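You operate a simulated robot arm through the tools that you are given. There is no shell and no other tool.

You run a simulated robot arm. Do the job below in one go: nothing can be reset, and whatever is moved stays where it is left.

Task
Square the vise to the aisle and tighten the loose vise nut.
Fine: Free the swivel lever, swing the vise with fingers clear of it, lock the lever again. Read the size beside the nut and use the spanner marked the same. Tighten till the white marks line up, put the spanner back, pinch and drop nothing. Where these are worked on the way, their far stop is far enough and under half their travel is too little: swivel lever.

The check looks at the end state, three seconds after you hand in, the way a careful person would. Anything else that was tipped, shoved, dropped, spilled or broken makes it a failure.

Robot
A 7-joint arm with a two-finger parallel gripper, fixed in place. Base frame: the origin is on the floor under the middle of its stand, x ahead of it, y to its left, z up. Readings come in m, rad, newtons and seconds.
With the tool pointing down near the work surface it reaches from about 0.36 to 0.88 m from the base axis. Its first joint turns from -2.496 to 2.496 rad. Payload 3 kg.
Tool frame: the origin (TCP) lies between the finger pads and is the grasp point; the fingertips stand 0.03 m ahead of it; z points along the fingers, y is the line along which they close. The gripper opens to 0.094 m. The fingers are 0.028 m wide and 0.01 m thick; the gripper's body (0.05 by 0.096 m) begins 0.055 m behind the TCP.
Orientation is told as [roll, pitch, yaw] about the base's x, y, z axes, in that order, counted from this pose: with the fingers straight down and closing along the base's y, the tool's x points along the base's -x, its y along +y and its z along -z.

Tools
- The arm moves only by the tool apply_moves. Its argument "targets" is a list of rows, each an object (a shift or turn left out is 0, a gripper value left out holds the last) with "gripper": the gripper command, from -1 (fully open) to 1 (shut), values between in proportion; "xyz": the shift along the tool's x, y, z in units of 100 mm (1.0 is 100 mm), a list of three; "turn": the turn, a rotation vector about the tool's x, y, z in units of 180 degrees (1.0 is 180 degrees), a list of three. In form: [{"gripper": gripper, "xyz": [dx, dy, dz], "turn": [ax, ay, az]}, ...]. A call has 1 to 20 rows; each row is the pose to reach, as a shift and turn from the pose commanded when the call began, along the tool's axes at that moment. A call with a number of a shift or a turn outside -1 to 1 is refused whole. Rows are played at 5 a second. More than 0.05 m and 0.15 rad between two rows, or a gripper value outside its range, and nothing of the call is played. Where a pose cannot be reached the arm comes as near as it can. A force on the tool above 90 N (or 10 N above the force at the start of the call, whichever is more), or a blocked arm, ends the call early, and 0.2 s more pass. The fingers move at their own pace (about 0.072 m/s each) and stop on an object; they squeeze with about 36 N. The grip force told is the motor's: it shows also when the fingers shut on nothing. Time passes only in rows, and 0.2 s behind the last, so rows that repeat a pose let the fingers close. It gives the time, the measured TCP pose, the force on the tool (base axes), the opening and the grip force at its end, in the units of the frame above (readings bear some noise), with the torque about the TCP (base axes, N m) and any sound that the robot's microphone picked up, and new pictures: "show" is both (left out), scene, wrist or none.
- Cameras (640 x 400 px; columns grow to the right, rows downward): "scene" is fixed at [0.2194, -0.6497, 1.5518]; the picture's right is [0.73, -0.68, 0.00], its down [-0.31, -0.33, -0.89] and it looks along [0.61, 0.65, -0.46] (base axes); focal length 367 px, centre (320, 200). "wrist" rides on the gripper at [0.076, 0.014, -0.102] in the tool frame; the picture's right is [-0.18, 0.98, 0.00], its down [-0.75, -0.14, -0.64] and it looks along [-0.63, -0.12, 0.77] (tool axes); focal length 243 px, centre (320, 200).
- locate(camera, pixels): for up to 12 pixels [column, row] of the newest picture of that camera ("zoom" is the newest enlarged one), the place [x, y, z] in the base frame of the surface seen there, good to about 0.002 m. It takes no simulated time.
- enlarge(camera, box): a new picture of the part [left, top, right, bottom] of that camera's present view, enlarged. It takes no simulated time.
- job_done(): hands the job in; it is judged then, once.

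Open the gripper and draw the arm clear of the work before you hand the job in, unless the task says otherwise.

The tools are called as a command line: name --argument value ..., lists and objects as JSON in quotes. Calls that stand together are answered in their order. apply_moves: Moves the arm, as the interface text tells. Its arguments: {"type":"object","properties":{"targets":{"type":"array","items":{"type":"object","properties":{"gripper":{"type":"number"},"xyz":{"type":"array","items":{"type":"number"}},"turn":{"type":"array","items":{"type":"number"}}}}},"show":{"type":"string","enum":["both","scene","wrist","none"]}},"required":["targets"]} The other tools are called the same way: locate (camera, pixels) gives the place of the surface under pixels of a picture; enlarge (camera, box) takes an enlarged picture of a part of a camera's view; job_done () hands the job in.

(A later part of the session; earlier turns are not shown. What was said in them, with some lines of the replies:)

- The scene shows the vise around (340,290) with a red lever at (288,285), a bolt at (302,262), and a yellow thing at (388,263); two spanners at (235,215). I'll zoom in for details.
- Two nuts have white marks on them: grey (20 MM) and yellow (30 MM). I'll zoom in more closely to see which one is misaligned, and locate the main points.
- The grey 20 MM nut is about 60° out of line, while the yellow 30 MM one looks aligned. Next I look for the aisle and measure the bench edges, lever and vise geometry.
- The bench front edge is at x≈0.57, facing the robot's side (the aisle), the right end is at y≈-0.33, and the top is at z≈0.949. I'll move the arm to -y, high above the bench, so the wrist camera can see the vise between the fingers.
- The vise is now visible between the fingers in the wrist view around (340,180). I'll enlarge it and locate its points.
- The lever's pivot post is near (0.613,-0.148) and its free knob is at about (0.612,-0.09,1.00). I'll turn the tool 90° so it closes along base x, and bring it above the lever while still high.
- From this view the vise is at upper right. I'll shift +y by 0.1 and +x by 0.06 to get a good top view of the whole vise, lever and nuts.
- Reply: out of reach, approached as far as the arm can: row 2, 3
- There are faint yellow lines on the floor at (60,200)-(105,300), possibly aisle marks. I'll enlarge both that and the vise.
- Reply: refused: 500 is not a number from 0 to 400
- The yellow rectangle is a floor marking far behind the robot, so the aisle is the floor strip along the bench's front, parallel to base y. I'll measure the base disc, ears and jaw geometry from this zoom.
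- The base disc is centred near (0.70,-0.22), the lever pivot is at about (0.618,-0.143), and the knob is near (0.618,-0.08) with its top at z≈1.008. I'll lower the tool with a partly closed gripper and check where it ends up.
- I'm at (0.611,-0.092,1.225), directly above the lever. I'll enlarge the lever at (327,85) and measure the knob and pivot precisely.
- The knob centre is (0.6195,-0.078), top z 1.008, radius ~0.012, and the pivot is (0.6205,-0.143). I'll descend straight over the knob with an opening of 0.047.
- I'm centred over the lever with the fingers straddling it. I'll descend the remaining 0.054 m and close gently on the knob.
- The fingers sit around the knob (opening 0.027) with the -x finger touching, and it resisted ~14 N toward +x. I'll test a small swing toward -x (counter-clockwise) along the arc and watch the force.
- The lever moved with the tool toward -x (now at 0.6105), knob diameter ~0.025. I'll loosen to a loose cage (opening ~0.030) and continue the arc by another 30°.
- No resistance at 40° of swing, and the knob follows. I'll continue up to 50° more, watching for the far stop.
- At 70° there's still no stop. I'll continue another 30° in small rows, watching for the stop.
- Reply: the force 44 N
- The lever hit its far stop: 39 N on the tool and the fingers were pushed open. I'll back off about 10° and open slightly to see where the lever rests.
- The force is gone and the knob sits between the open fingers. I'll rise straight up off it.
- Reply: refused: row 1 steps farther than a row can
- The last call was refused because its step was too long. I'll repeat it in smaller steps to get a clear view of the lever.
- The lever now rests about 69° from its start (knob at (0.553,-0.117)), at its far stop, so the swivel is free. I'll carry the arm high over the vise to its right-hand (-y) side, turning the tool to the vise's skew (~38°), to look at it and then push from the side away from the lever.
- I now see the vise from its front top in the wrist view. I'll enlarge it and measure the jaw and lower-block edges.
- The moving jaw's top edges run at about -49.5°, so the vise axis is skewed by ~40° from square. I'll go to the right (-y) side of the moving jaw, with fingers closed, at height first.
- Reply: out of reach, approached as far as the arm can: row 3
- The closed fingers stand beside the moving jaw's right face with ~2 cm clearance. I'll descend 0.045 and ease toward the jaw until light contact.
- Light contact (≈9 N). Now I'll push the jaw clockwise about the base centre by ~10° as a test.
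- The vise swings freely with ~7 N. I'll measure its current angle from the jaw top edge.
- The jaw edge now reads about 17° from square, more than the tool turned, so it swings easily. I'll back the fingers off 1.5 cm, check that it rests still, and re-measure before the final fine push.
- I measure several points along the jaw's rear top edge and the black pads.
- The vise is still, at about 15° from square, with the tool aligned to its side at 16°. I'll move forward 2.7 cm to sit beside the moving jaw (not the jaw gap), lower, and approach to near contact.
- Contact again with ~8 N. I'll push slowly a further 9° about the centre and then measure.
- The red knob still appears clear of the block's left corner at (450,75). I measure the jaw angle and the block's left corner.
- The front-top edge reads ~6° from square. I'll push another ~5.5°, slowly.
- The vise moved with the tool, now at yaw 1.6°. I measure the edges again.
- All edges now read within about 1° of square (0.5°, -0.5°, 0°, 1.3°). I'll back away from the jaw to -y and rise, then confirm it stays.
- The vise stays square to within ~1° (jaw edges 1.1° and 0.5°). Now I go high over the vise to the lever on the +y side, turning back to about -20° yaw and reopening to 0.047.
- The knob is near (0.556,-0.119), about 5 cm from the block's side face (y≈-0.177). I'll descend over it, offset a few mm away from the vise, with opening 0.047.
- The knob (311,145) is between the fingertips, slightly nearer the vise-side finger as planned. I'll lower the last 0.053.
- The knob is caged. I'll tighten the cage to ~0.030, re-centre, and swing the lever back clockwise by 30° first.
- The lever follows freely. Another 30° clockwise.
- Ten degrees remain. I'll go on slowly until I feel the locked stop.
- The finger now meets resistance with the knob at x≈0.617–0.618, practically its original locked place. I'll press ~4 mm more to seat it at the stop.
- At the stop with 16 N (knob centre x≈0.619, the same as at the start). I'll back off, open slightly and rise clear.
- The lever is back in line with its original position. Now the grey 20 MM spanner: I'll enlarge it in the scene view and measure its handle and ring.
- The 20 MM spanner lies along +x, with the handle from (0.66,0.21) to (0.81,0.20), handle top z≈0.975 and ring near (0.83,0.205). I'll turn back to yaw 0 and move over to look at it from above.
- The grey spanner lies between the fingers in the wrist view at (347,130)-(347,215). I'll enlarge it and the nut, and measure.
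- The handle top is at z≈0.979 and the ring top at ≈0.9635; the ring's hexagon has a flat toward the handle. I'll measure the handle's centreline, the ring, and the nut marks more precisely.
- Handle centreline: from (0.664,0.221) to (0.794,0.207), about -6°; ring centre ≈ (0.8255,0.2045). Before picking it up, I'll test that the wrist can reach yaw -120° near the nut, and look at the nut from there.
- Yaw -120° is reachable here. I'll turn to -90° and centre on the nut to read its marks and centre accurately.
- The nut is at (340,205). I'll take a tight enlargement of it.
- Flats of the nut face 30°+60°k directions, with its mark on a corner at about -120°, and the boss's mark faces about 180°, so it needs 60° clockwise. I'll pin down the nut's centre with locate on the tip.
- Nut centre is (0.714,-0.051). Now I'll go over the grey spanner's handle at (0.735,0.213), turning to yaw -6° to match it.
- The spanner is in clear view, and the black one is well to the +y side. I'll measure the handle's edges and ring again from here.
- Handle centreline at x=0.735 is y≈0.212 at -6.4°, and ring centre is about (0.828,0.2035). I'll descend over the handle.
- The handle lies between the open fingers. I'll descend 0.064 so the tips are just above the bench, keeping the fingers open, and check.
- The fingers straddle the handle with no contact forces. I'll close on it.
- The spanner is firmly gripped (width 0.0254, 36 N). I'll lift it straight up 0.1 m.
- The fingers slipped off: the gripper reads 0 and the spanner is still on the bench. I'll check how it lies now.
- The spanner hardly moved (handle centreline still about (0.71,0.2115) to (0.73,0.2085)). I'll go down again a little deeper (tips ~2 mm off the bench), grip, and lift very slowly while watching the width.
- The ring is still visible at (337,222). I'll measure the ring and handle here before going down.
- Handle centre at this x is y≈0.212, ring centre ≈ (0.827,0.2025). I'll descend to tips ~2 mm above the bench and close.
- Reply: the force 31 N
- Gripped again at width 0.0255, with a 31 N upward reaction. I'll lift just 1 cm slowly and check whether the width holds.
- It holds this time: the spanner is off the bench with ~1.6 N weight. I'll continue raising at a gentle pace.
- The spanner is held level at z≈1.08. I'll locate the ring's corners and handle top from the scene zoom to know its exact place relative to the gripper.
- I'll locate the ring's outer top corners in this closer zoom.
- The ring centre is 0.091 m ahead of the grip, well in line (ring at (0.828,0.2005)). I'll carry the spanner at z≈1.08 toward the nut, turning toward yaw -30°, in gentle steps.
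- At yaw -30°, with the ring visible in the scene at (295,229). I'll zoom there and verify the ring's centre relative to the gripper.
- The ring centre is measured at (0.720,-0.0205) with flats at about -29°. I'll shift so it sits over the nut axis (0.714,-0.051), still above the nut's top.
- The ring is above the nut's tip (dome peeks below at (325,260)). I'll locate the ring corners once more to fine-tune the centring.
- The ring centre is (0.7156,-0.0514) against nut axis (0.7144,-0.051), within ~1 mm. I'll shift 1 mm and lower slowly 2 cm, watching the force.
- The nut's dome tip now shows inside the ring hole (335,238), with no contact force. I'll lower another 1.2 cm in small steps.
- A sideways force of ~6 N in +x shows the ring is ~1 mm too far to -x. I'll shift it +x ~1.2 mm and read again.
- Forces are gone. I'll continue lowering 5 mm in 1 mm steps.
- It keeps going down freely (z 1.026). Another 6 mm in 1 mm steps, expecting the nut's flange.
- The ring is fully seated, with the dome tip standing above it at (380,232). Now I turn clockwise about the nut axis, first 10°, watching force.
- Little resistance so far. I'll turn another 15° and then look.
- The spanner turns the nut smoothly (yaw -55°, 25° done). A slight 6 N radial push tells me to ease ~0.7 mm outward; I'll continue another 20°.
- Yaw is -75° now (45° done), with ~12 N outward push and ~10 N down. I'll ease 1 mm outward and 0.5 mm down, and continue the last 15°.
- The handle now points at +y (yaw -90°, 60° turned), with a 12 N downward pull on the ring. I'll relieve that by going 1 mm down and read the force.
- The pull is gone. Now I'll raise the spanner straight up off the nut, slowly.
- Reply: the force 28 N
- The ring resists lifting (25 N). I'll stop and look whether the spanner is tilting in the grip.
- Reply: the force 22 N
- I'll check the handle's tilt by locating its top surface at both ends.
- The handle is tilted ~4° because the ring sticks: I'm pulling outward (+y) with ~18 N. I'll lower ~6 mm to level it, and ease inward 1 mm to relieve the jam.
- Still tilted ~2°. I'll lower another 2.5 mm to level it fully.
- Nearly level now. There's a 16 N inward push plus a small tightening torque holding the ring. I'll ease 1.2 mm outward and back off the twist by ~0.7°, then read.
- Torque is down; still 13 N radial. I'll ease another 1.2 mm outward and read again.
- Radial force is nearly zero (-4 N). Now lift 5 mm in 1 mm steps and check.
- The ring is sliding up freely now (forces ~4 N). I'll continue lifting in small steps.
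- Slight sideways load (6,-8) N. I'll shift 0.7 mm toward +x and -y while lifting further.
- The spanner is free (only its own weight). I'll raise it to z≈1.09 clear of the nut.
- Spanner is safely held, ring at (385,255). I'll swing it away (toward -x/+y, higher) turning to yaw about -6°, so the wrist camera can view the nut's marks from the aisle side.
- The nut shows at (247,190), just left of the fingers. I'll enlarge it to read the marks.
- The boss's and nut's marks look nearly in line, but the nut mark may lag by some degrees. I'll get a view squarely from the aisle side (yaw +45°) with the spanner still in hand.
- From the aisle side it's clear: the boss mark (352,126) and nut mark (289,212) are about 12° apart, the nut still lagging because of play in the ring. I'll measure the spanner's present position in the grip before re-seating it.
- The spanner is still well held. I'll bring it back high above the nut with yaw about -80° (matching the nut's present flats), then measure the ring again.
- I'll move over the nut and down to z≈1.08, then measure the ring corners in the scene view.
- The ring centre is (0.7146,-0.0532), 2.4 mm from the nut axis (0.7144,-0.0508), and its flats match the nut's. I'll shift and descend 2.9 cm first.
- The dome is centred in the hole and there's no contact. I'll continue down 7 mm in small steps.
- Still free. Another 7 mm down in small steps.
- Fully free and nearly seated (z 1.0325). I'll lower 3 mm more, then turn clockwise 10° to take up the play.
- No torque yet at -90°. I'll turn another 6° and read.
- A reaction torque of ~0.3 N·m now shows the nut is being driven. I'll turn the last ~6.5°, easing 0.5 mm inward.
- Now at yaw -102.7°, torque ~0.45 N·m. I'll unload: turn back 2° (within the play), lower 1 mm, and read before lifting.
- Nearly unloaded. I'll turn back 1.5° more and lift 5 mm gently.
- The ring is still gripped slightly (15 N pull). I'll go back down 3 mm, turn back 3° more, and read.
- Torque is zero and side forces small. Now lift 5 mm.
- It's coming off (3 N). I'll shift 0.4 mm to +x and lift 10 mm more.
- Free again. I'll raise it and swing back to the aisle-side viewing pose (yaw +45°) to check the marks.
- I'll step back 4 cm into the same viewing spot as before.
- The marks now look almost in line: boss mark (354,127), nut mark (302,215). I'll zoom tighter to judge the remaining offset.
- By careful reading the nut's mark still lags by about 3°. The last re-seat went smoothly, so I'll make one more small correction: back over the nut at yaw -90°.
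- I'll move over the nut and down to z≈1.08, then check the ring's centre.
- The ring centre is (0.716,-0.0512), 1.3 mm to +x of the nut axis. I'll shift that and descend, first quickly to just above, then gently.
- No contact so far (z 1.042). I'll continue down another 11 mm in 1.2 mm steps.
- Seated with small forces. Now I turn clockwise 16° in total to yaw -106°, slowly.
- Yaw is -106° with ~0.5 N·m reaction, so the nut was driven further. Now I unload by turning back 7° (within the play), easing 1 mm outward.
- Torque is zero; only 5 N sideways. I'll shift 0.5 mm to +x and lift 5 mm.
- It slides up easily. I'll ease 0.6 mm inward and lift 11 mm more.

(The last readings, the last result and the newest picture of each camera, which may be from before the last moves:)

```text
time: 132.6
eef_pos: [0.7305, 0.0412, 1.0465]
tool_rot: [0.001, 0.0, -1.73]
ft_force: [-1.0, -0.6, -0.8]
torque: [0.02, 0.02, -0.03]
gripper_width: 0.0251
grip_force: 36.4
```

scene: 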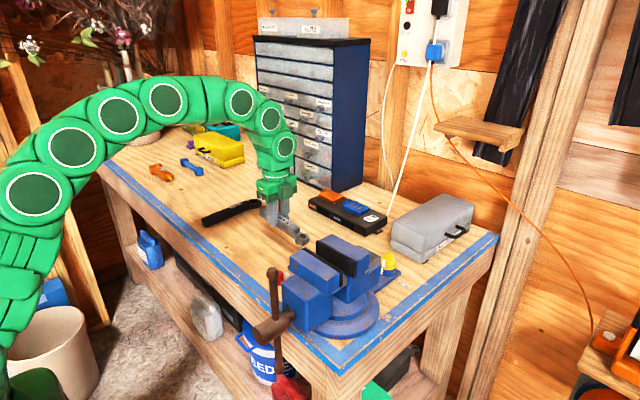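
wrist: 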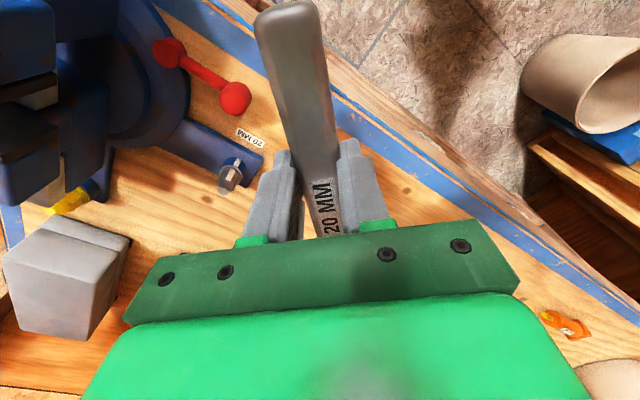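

Free. I'll raise it and go back to the viewing pose to check the marks.

apply_moves --targets '[{"gripper": 1, "xyz": [0, 0, -0.2]}, {"gripper": 1, "xyz": [0, 0, -0.5]}, {"gripper": 1, "xyz": [0, 0, -0.8]}, {"gripper": 1, "xyz": [-0.03, -0.06, -0.83], "turn": [0, 0, -0.04]}, {"gripper": 1, "xyz": [-0.07, -0.12, -0.83], "turn": [0, 0, -0.085]}, {"gripper": 1, "xyz": [-0.11, -0.18, -0.83], "turn": [0, 0, -0.13]}, {"gripper": 1, "xyz": [-0.15, -0.24, -0.83], "turn": [0, 0, -0.175]}, {"gripper": 1, "xyz": [-0.19, -0.3, -0.83], "turn": [0, 0, -0.22]}, {"gripper": 1, "xyz": [-0.23, -0.36, -0.83], "turn": [0, 0, -0.265]}, {"gripper": 1, "xyz": [-0.27, -0.42, -0.83], "turn": [0, 0, -0.31]}, {"gripper": 1, "xyz": [-0.31, -0.48, -0.83], "turn": [0, 0, -0.355]}, {"gripper": 1, "xyz": [-0.36, -0.54, -0.83], "turn": [0, 0, -0.4]}, {"gripper": 1, "xyz": [-0.41, -0.6, -0.83], "turn": [0, 0, -0.445]}, {"gripper": 1, "xyz": [-0.46, -0.67, -0.83], "turn": [0, 0, -0.49]}, {"gripper": 1, "xyz": [-0.51, -0.74, -0.83], "turn": [0, 0, -0.535]}, {"gripper": 1, "xyz": [-0.56, -0.8, -0.83], "turn": [0, 0, -0.58]}, {"gripper": 1, "xyz": [-0.61, -0.86, -0.83], "turn": [0, 0, -0.625]}, {"gripper": 1, "xyz": [-0.66, -0.92, -0.83], "turn": [0, 0, -0.67]}, {"gripper": 1, "xyz": [-0.71, -0.97, -0.83], "turn": [0, 0, -0.715]}, {"gripper": 1, "xyz": [-0.75, -1.0, -0.83], "turn": [0, 0, -0.76]}]' --show "none"

```text
time: 136.8
eef_pos: [0.6183, -0.0169, 1.129]
tool_rot: [0.0, -0.001, 0.659]
ft_force: [0.2, 0.3, -1.5]
torque: [-0.01, 0.0, -0.01]
gripper_width: 0.0253
grip_force: 36.0
```

I'll step back to the same viewing spot.

apply_moves --targets '[{"gripper": 1, "xyz": [0.14, 0.16, 0], "turn": [0, 0, -0.019]}, {"gripper": 1, "xyz": [0.285, 0.313, 0], "turn": [0, 0, -0.0378]}, {"gripper": 1, "xyz": [0.285, 0.313, 0], "turn": [0, 0, -0.0378]}]' --show "wrist"

enlarge --camera "wrist" --box '[218, 156, 248, 194]'

```text
time: 137.6
eef_pos: [0.5758, -0.0091, 1.1297]
tool_rot: [-0.001, 0.001, 0.777]
ft_force: [-0.6, -0.3, -1.6]
torque: [-0.01, 0.02, -0.05]
gripper_width: 0.0251
grip_force: 35.9
```

wrist: 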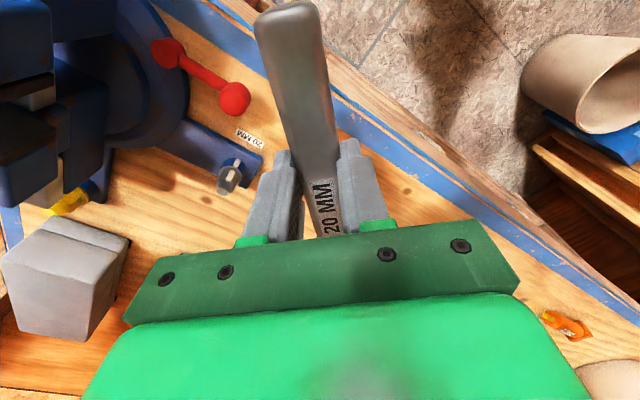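

```text
10.53 times, centred on (233, 175) of wrist
```

zoom: 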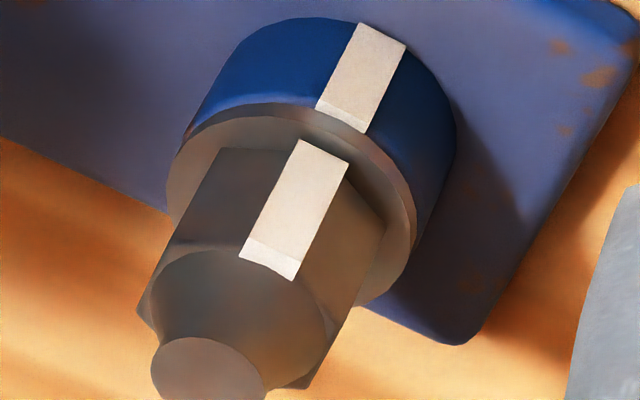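

The marks now line up within about 1–2° (boss (362,75), nut (296,209) lie on one line along the axis). Now I return the spanner: carry it back toward its old spot, turning to yaw -6°.

apply_moves --targets '[{"gripper": 1, "xyz": [-0.12, 0.02, 0], "turn": [0, 0, 0.035]}, {"gripper": 1, "xyz": [-0.25, 0.04, 0], "turn": [0, 0, 0.075]}, {"gripper": 1, "xyz": [-0.38, 0.06, 0], "turn": [0, 0, 0.115]}, {"gripper": 1, "xyz": [-0.51, 0.08, 0], "turn": [0, 0, 0.155]}, {"gripper": 1, "xyz": [-0.64, 0.1, 0], "turn": [0, 0, 0.195]}, {"gripper": 1, "xyz": [-0.77, 0.12, 0], "turn": [0, 0, 0.235]}, {"gripper": 1, "xyz": [-0.86, 0.14, 0], "turn": [0, 0, 0.265]}, {"gripper": 1, "xyz": [-0.9, 0.15, 0], "turn": [0, 0, 0.282]}]' --show "none"

apply_moves --targets '[{"gripper": 1, "xyz": [-0.08, 0.15, 0]}, {"gripper": 1, "xyz": [-0.18, 0.33, 0]}, {"gripper": 1, "xyz": [-0.28, 0.51, 0]}, {"gripper": 1, "xyz": [-0.38, 0.69, 0]}, {"gripper": 1, "xyz": [-0.46, 0.86, 0]}, {"gripper": 1, "xyz": [-0.5, 0.95, 0]}]' --show "both"

```text
time: 139.4
eef_pos: [0.6298, 0.0643, 1.1293]
tool_rot: [0.0, -0.001, -0.11]
ft_force: [-0.1, 0.2, -1.4]
torque: [0.04, 0.02, -0.03]
gripper_width: 0.0253
grip_force: 35.7
```

```text
time: 140.8
eef_pos: [0.6903, 0.1534, 1.1279]
tool_rot: [-0.001, 0.0, -0.111]
ft_force: [-0.2, 0.4, -1.5]
torque: [0.02, -0.02, -0.02]
gripper_width: 0.0253
grip_force: 36.3
```

scene: 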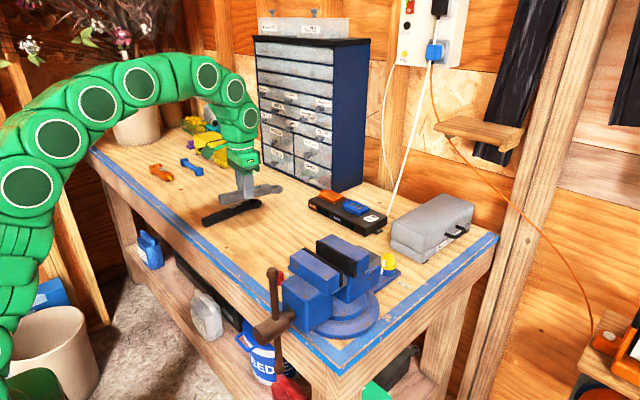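
wrist: 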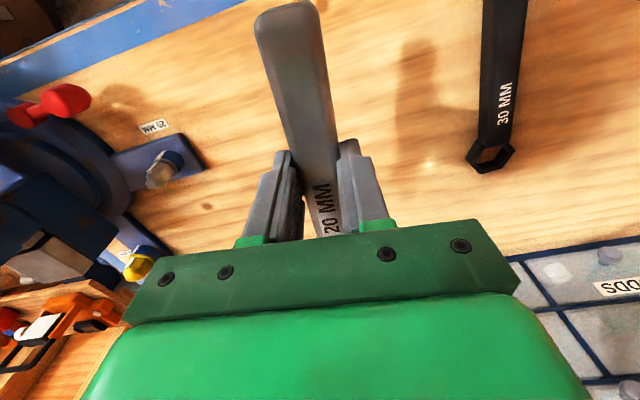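

I'll cover the remaining distance to above its old place, and lower to z≈1.05.

apply_moves --targets '[{"gripper": 1, "xyz": [-0.12, 0.2, 0.05]}, {"gripper": 1, "xyz": [-0.25, 0.42, 0.2]}, {"gripper": 1, "xyz": [-0.369, 0.637, 0.35]}, {"gripper": 1, "xyz": [-0.369, 0.637, 0.55]}, {"gripper": 1, "xyz": [-0.369, 0.637, 0.7]}, {"gripper": 1, "xyz": [-0.369, 0.637, 0.78]}, {"gripper": 1, "xyz": [-0.369, 0.637, 0.78]}]' --show "both"

enlarge --camera "scene" --box '[195, 150, 305, 235]'

```text
time: 142.4
eef_pos: [0.735, 0.2124, 1.0508]
tool_rot: [-0.001, 0.0, -0.11]
ft_force: [0.0, -0.3, -1.0]
torque: [-0.03, 0.02, 0.0]
gripper_width: 0.025
grip_force: 35.7
```

scene: 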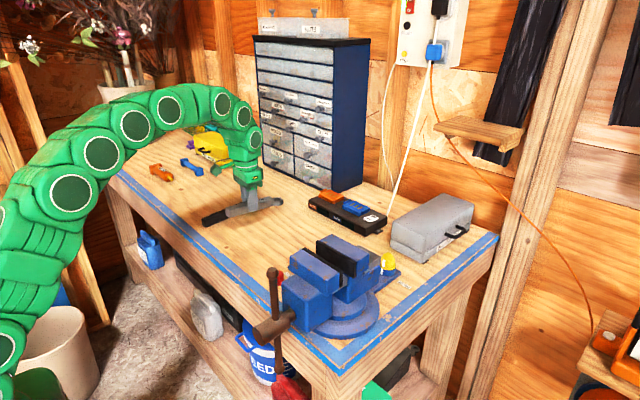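
wrist: 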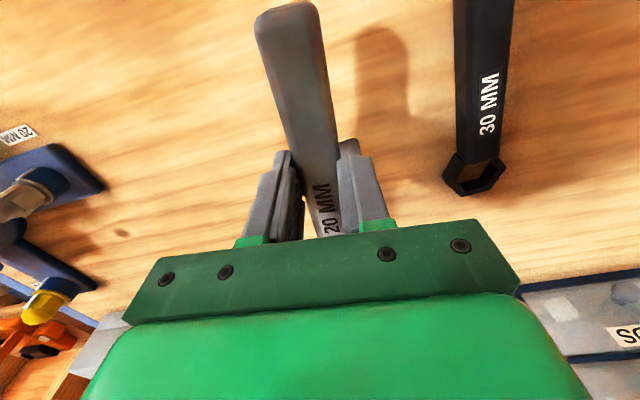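

```text
4.71 times, centred on (250, 192) of scene
```

zoom: 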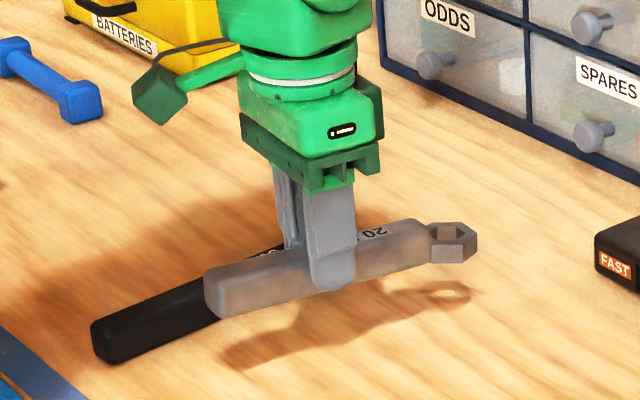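

I'll measure the heights of the handle's top at both ends and the ring, to know when it will touch the bench.

locate --camera "zoom" --pixels '[[215, 275], [230, 275], [405, 230], [415, 235], [430, 228], [470, 230], [450, 240], [450, 255], [260, 310], [400, 275], [215, 312], [440, 222]]'

```text
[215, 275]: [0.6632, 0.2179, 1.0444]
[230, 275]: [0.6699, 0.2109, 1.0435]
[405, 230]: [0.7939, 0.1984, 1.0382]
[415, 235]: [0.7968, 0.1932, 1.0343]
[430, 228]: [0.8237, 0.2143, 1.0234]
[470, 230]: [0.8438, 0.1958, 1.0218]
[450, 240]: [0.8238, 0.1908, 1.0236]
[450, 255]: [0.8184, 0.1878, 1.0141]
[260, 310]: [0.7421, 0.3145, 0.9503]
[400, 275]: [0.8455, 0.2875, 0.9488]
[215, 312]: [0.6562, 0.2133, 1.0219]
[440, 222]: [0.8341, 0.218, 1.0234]
```

The spanner is ~2° ring-end-down, with its ring bottom about 5.9 cm above the bench. I'll lower 5.4 cm, then creep to the bench.

apply_moves --targets '[{"gripper": 1, "xyz": [0, 0, 0.1]}, {"gripper": 1, "xyz": [0, 0, 0.2]}, {"gripper": 1, "xyz": [0, 0, 0.3]}, {"gripper": 1, "xyz": [0, 0, 0.4]}, {"gripper": 1, "xyz": [0, 0, 0.48]}, {"gripper": 1, "xyz": [0, 0, 0.54]}]' --show "none"

apply_moves --targets '[{"gripper": 1, "xyz": [0, 0, 0.01]}, {"gripper": 1, "xyz": [0, 0, 0.02]}, {"gripper": 1, "xyz": [0, 0, 0.03]}, {"gripper": 1, "xyz": [0, 0, 0.04]}, {"gripper": 1, "xyz": [0, 0, 0.05]}]' --show "none"

```text
time: 143.8
eef_pos: [0.7342, 0.2126, 0.9948]
tool_rot: [-0.001, 0.0, -0.111]
ft_force: [0.2, 0.2, -1.8]
torque: [-0.02, 0.02, 0.04]
gripper_width: 0.0251
grip_force: 35.9
```

```text
time: 145.0
eef_pos: [0.7342, 0.2133, 0.993]
tool_rot: [-0.001, -0.001, -0.109]
ft_force: [-0.4, 0.0, 1.7]
torque: [-0.06, -0.32, -0.04]
gripper_width: 0.0251
grip_force: 35.9
```

The ring end has just touched (torque -0.3). I'll lower 3.5 mm more so the handle levels down onto the bench.

apply_moves --targets '[{"gripper": 1, "xyz": [0, 0, 0.01]}, {"gripper": 1, "xyz": [0, 0, 0.02]}, {"gripper": 1, "xyz": [0, 0, 0.03]}, {"gripper": 1, "xyz": [0, 0, 0.035]}]' --show "scene"

enlarge --camera "scene" --box '[195, 165, 305, 250]'

locate --camera "zoom" --pixels '[[215, 320], [230, 318], [400, 275], [410, 280], [240, 345], [445, 285]]'

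```text
time: 146.0
eef_pos: [0.7361, 0.2131, 0.9881]
tool_rot: [0.0, -0.001, -0.11]
ft_force: [-3.7, 0.2, 10.3]
torque: [-0.12, -1.11, -0.01]
gripper_width: 0.0253
grip_force: 35.8
```

scene: 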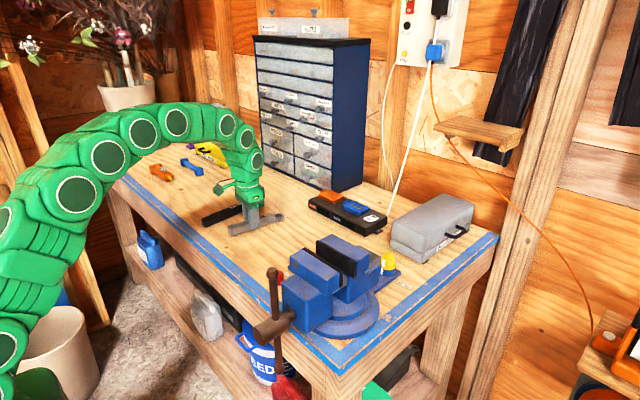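

```text
4.71 times, centred on (250, 208) of scene
```

zoom: 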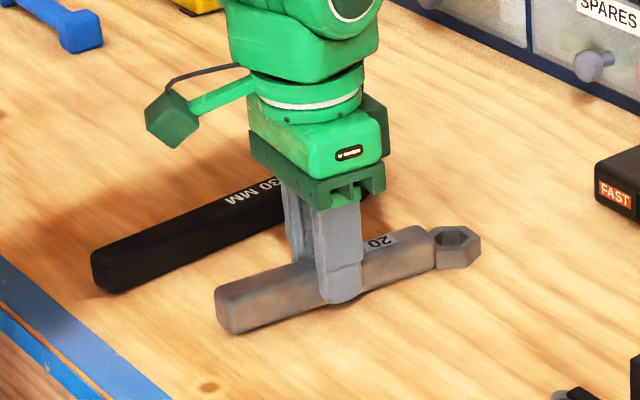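

```text
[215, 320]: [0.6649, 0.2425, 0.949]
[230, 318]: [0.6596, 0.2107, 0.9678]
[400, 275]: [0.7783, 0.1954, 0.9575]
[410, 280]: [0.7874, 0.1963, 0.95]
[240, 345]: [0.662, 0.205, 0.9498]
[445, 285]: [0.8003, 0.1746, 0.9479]
```

It looks nearly flat on the bench. I'll check the top of the handle at both ends before letting go.

locate --camera "zoom" --pixels '[[228, 290], [240, 290], [410, 235], [420, 232], [265, 280], [455, 240]]'

```text
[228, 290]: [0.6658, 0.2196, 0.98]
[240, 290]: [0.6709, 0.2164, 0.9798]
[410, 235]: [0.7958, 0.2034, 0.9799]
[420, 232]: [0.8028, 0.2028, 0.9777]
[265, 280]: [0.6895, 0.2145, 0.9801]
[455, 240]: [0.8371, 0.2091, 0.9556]
```

It lies flat (top z 0.980 at both ends). I'll open the fingers gently.

apply_moves --targets '[{"gripper": 0.4, "xyz": [0, 0, -0.003]}, {"gripper": 0.2, "xyz": [0, 0, -0.003]}, {"gripper": 0.0, "xyz": [0, 0, -0.003]}, {"gripper": 0.0, "xyz": [0, 0, -0.003]}, {"gripper": 0.0, "xyz": [0, 0, -0.003]}]' --show "both"

```text
time: 147.2
eef_pos: [0.7339, 0.2115, 0.9892]
tool_rot: [0.0, 0.0, -0.109]
ft_force: [0.1, -0.4, -0.6]
torque: [-0.01, -0.02, 0.02]
gripper_width: 0.0469
grip_force: 0.0
```

scene: 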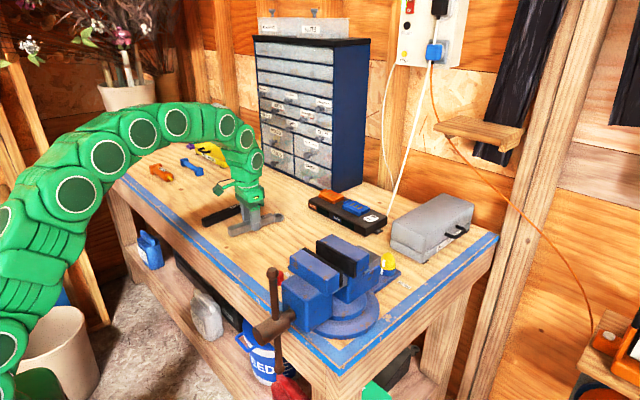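
wrist: 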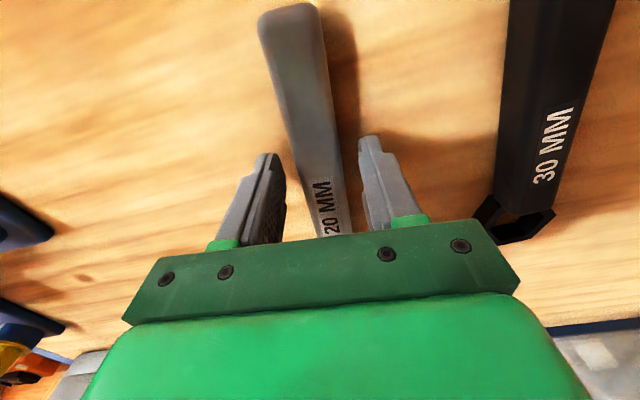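

The spanner rests on the bench with the fingers open on both sides. I'll rise straight up clear of it.

apply_moves --targets '[{"gripper": 0, "xyz": [0, 0, -0.1]}, {"gripper": 0, "xyz": [0, 0, -0.3]}, {"gripper": 0, "xyz": [0, 0, -0.6]}, {"gripper": 0, "xyz": [0, 0, -1]}]' --show "none"

apply_moves --targets '[{"gripper": -0.5, "xyz": [0.3, -0.2, -0.3]}, {"gripper": -1, "xyz": [0.6, -0.4, -0.6]}, {"gripper": -1, "xyz": [0.9, -0.6, -0.8]}]' --show "both"

```text
time: 148.2
eef_pos: [0.7343, 0.2128, 1.0886]
tool_rot: [0.0, 0.002, -0.111]
ft_force: [-0.7, 0.6, 0.4]
torque: [0.01, 0.01, 0.02]
gripper_width: 0.0468
grip_force: 0.1
```

```text
time: 149.0
eef_pos: [0.6374, 0.1634, 1.1695]
tool_rot: [0.001, 0.001, -0.111]
ft_force: [-0.1, 0.1, 0.6]
torque: [0.0, 0.01, 0.0]
gripper_width: 0.0939
grip_force: 0.1
```

scene: 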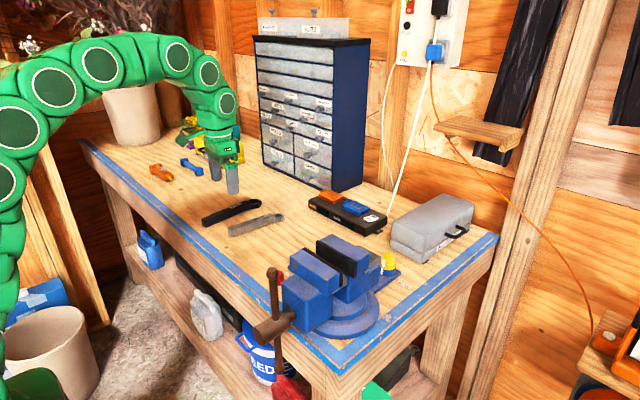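
wrist: 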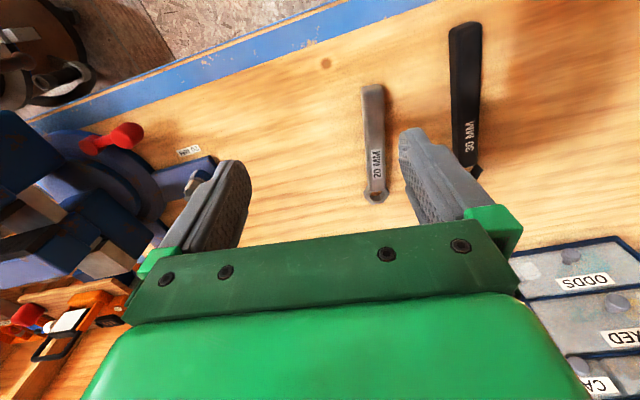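

The spanner is back beside the 30 MM one. I'll verify its position, and check the lever and vise again from here.

enlarge --camera "scene" --box '[190, 180, 310, 255]'

locate --camera "zoom" --pixels '[[215, 270], [425, 185], [330, 235], [480, 182], [493, 205], [455, 180]]'

enlarge --camera "wrist" --box '[20, 90, 240, 240]'

enlarge --camera "scene" --box '[240, 220, 420, 360]'

locate --camera "wrist" --pixels '[[130, 132], [88, 146], [110, 138], [60, 150]]'

```text
5.33 times, centred on (250, 218) of scene
```

zoom: 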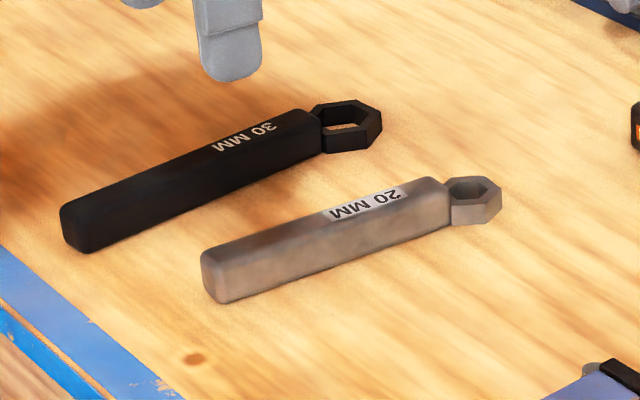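

```text
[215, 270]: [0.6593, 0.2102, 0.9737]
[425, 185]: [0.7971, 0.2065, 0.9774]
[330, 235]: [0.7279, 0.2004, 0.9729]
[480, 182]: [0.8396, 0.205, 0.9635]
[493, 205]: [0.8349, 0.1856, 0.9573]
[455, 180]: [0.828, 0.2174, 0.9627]
```

```text
2.67 times, centred on (130, 165) of wrist
```

zoom: 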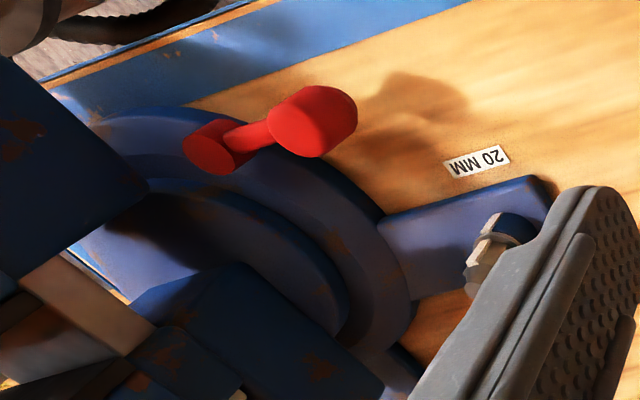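

```text
2.86 times, centred on (330, 290) of scene
```

zoom: 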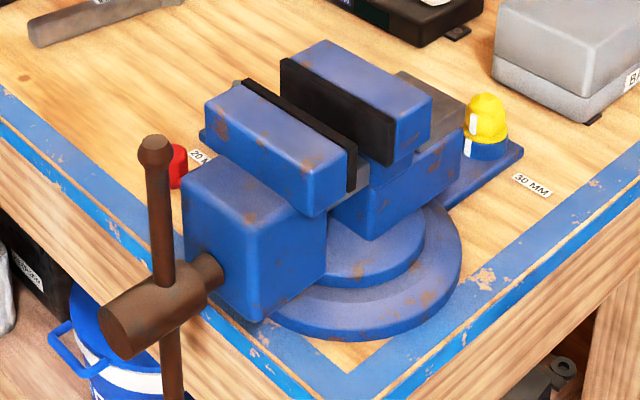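

```text
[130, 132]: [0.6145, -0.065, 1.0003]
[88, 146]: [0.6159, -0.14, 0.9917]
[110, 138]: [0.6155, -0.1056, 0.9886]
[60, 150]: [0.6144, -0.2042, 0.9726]
```

The spanner is within ~1–2 mm of where it lay and the lever points along +y again, as at the start. A final check of the vise's angle from the jaw edges.

locate --camera "zoom" --pixels '[[216, 106], [310, 168], [248, 84], [350, 150], [290, 62], [390, 122], [320, 45], [425, 98], [190, 180], [250, 228]]'

apply_moves --targets '[{"gripper": -1, "xyz": [0.15, -0.3, 0]}, {"gripper": -1, "xyz": [0.3, -0.6, 0]}, {"gripper": -1, "xyz": [0.45, -0.95, 0]}]' --show "wrist"

```text
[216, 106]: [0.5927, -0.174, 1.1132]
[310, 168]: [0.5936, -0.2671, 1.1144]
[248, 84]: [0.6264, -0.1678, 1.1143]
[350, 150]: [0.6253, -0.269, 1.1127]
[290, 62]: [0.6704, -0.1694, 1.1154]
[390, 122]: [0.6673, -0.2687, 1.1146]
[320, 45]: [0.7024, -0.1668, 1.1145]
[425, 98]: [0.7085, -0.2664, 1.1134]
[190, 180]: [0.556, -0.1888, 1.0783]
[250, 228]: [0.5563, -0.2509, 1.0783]
```

```text
time: 149.8
eef_pos: [0.584, 0.0739, 1.1692]
tool_rot: [0.0, -0.001, -0.107]
ft_force: [-1.0, 0.4, 1.0]
torque: [0.01, 0.0, 0.04]
gripper_width: 0.0941
grip_force: 0.0
```

wrist: 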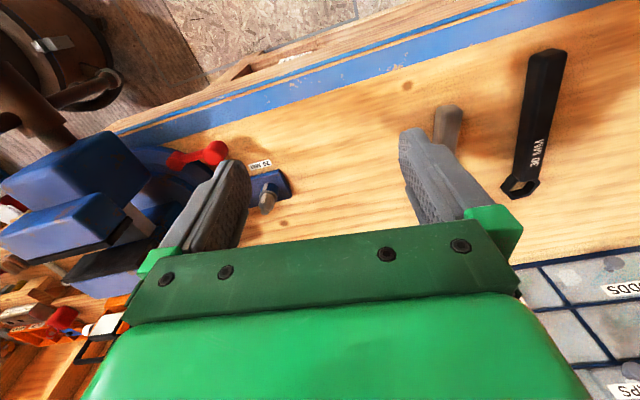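

All jaw edges read within about 1° of square. One last look at the nut's marks at (267,200).

enlarge --camera "wrist" --box '[250, 175, 290, 220]'

```text
8.89 times, centred on (270, 198) of wrist
```

zoom: 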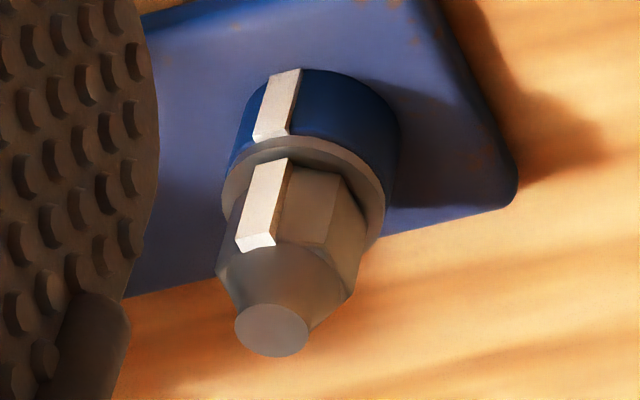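

The two white marks line up one above the other. I'll draw the arm up and back, clear of the work, gripper open.

apply_moves --targets '[{"gripper": -1, "xyz": [0.2, 0, -0.3]}, {"gripper": -1, "xyz": [0.5, 0, -0.6]}, {"gripper": -1, "xyz": [0.8, 0, -0.9]}, {"gripper": -1, "xyz": [1.0, 0, -1.0]}]' --show "both"

```text
time: 150.8
eef_pos: [0.4835, 0.0834, 1.2702]
tool_rot: [0.0, 0.0, -0.107]
ft_force: [-0.1, -0.3, -0.9]
torque: [0.02, 0.03, 0.01]
gripper_width: 0.0938
grip_force: 0.1
```

scene: 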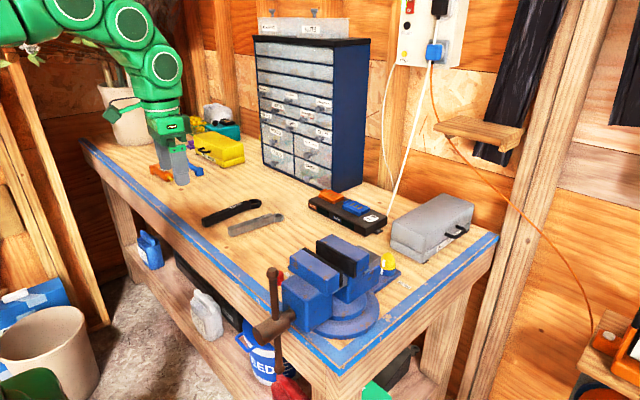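
wrist: 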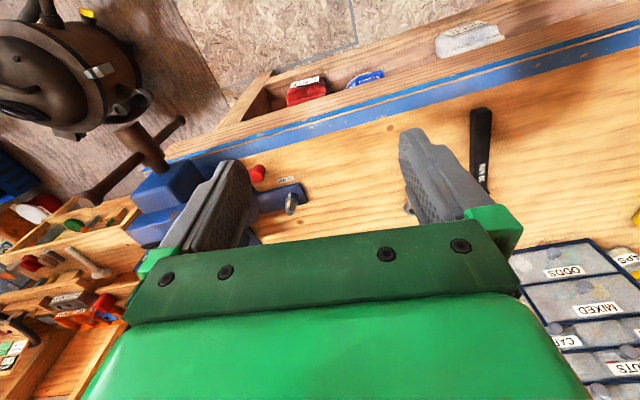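

The arm is clear with the gripper open. The vise is square to the aisle, the lever is locked, the nut marks line up and the spanner is back in its place. I'm handing the job in.

job_done

```text
The job is handed in.
```

The vise is square to the aisle and the loose 20 MM nut is tight. I've handed the job in but haven't seen the judge's result.

- **Swivel lever:** I swung it about 70° to its far stop to free the vise. Afterwards I swung it back until it pressed on the locked stop, where it points the same way as at the start.
- **Vise:** I pushed the vise round from its right-hand side, away from the lever. The jaw edges read within about 2° of square, most within 1°. I took the aisle to be the floor in front of the bench, where the arm stands.
- **Nut:** The grey nut labelled 20 MM was about 60° out of line. I tightened it with the matching 20 MM spanner; the ring has some play, so it took three turns to line up. The white marks now agree within about 2°.
- **Spanner:** It lies flat within a millimetre or two of where I found it, next to the 30 MM one.

On the first try at lifting the spanner, the fingers slid off it while it was still on the bench. It stayed in place, and I gripped it lower and lifted it cleanly. I saw nothing else moved or dropped. The arm is drawn back with the gripper open.
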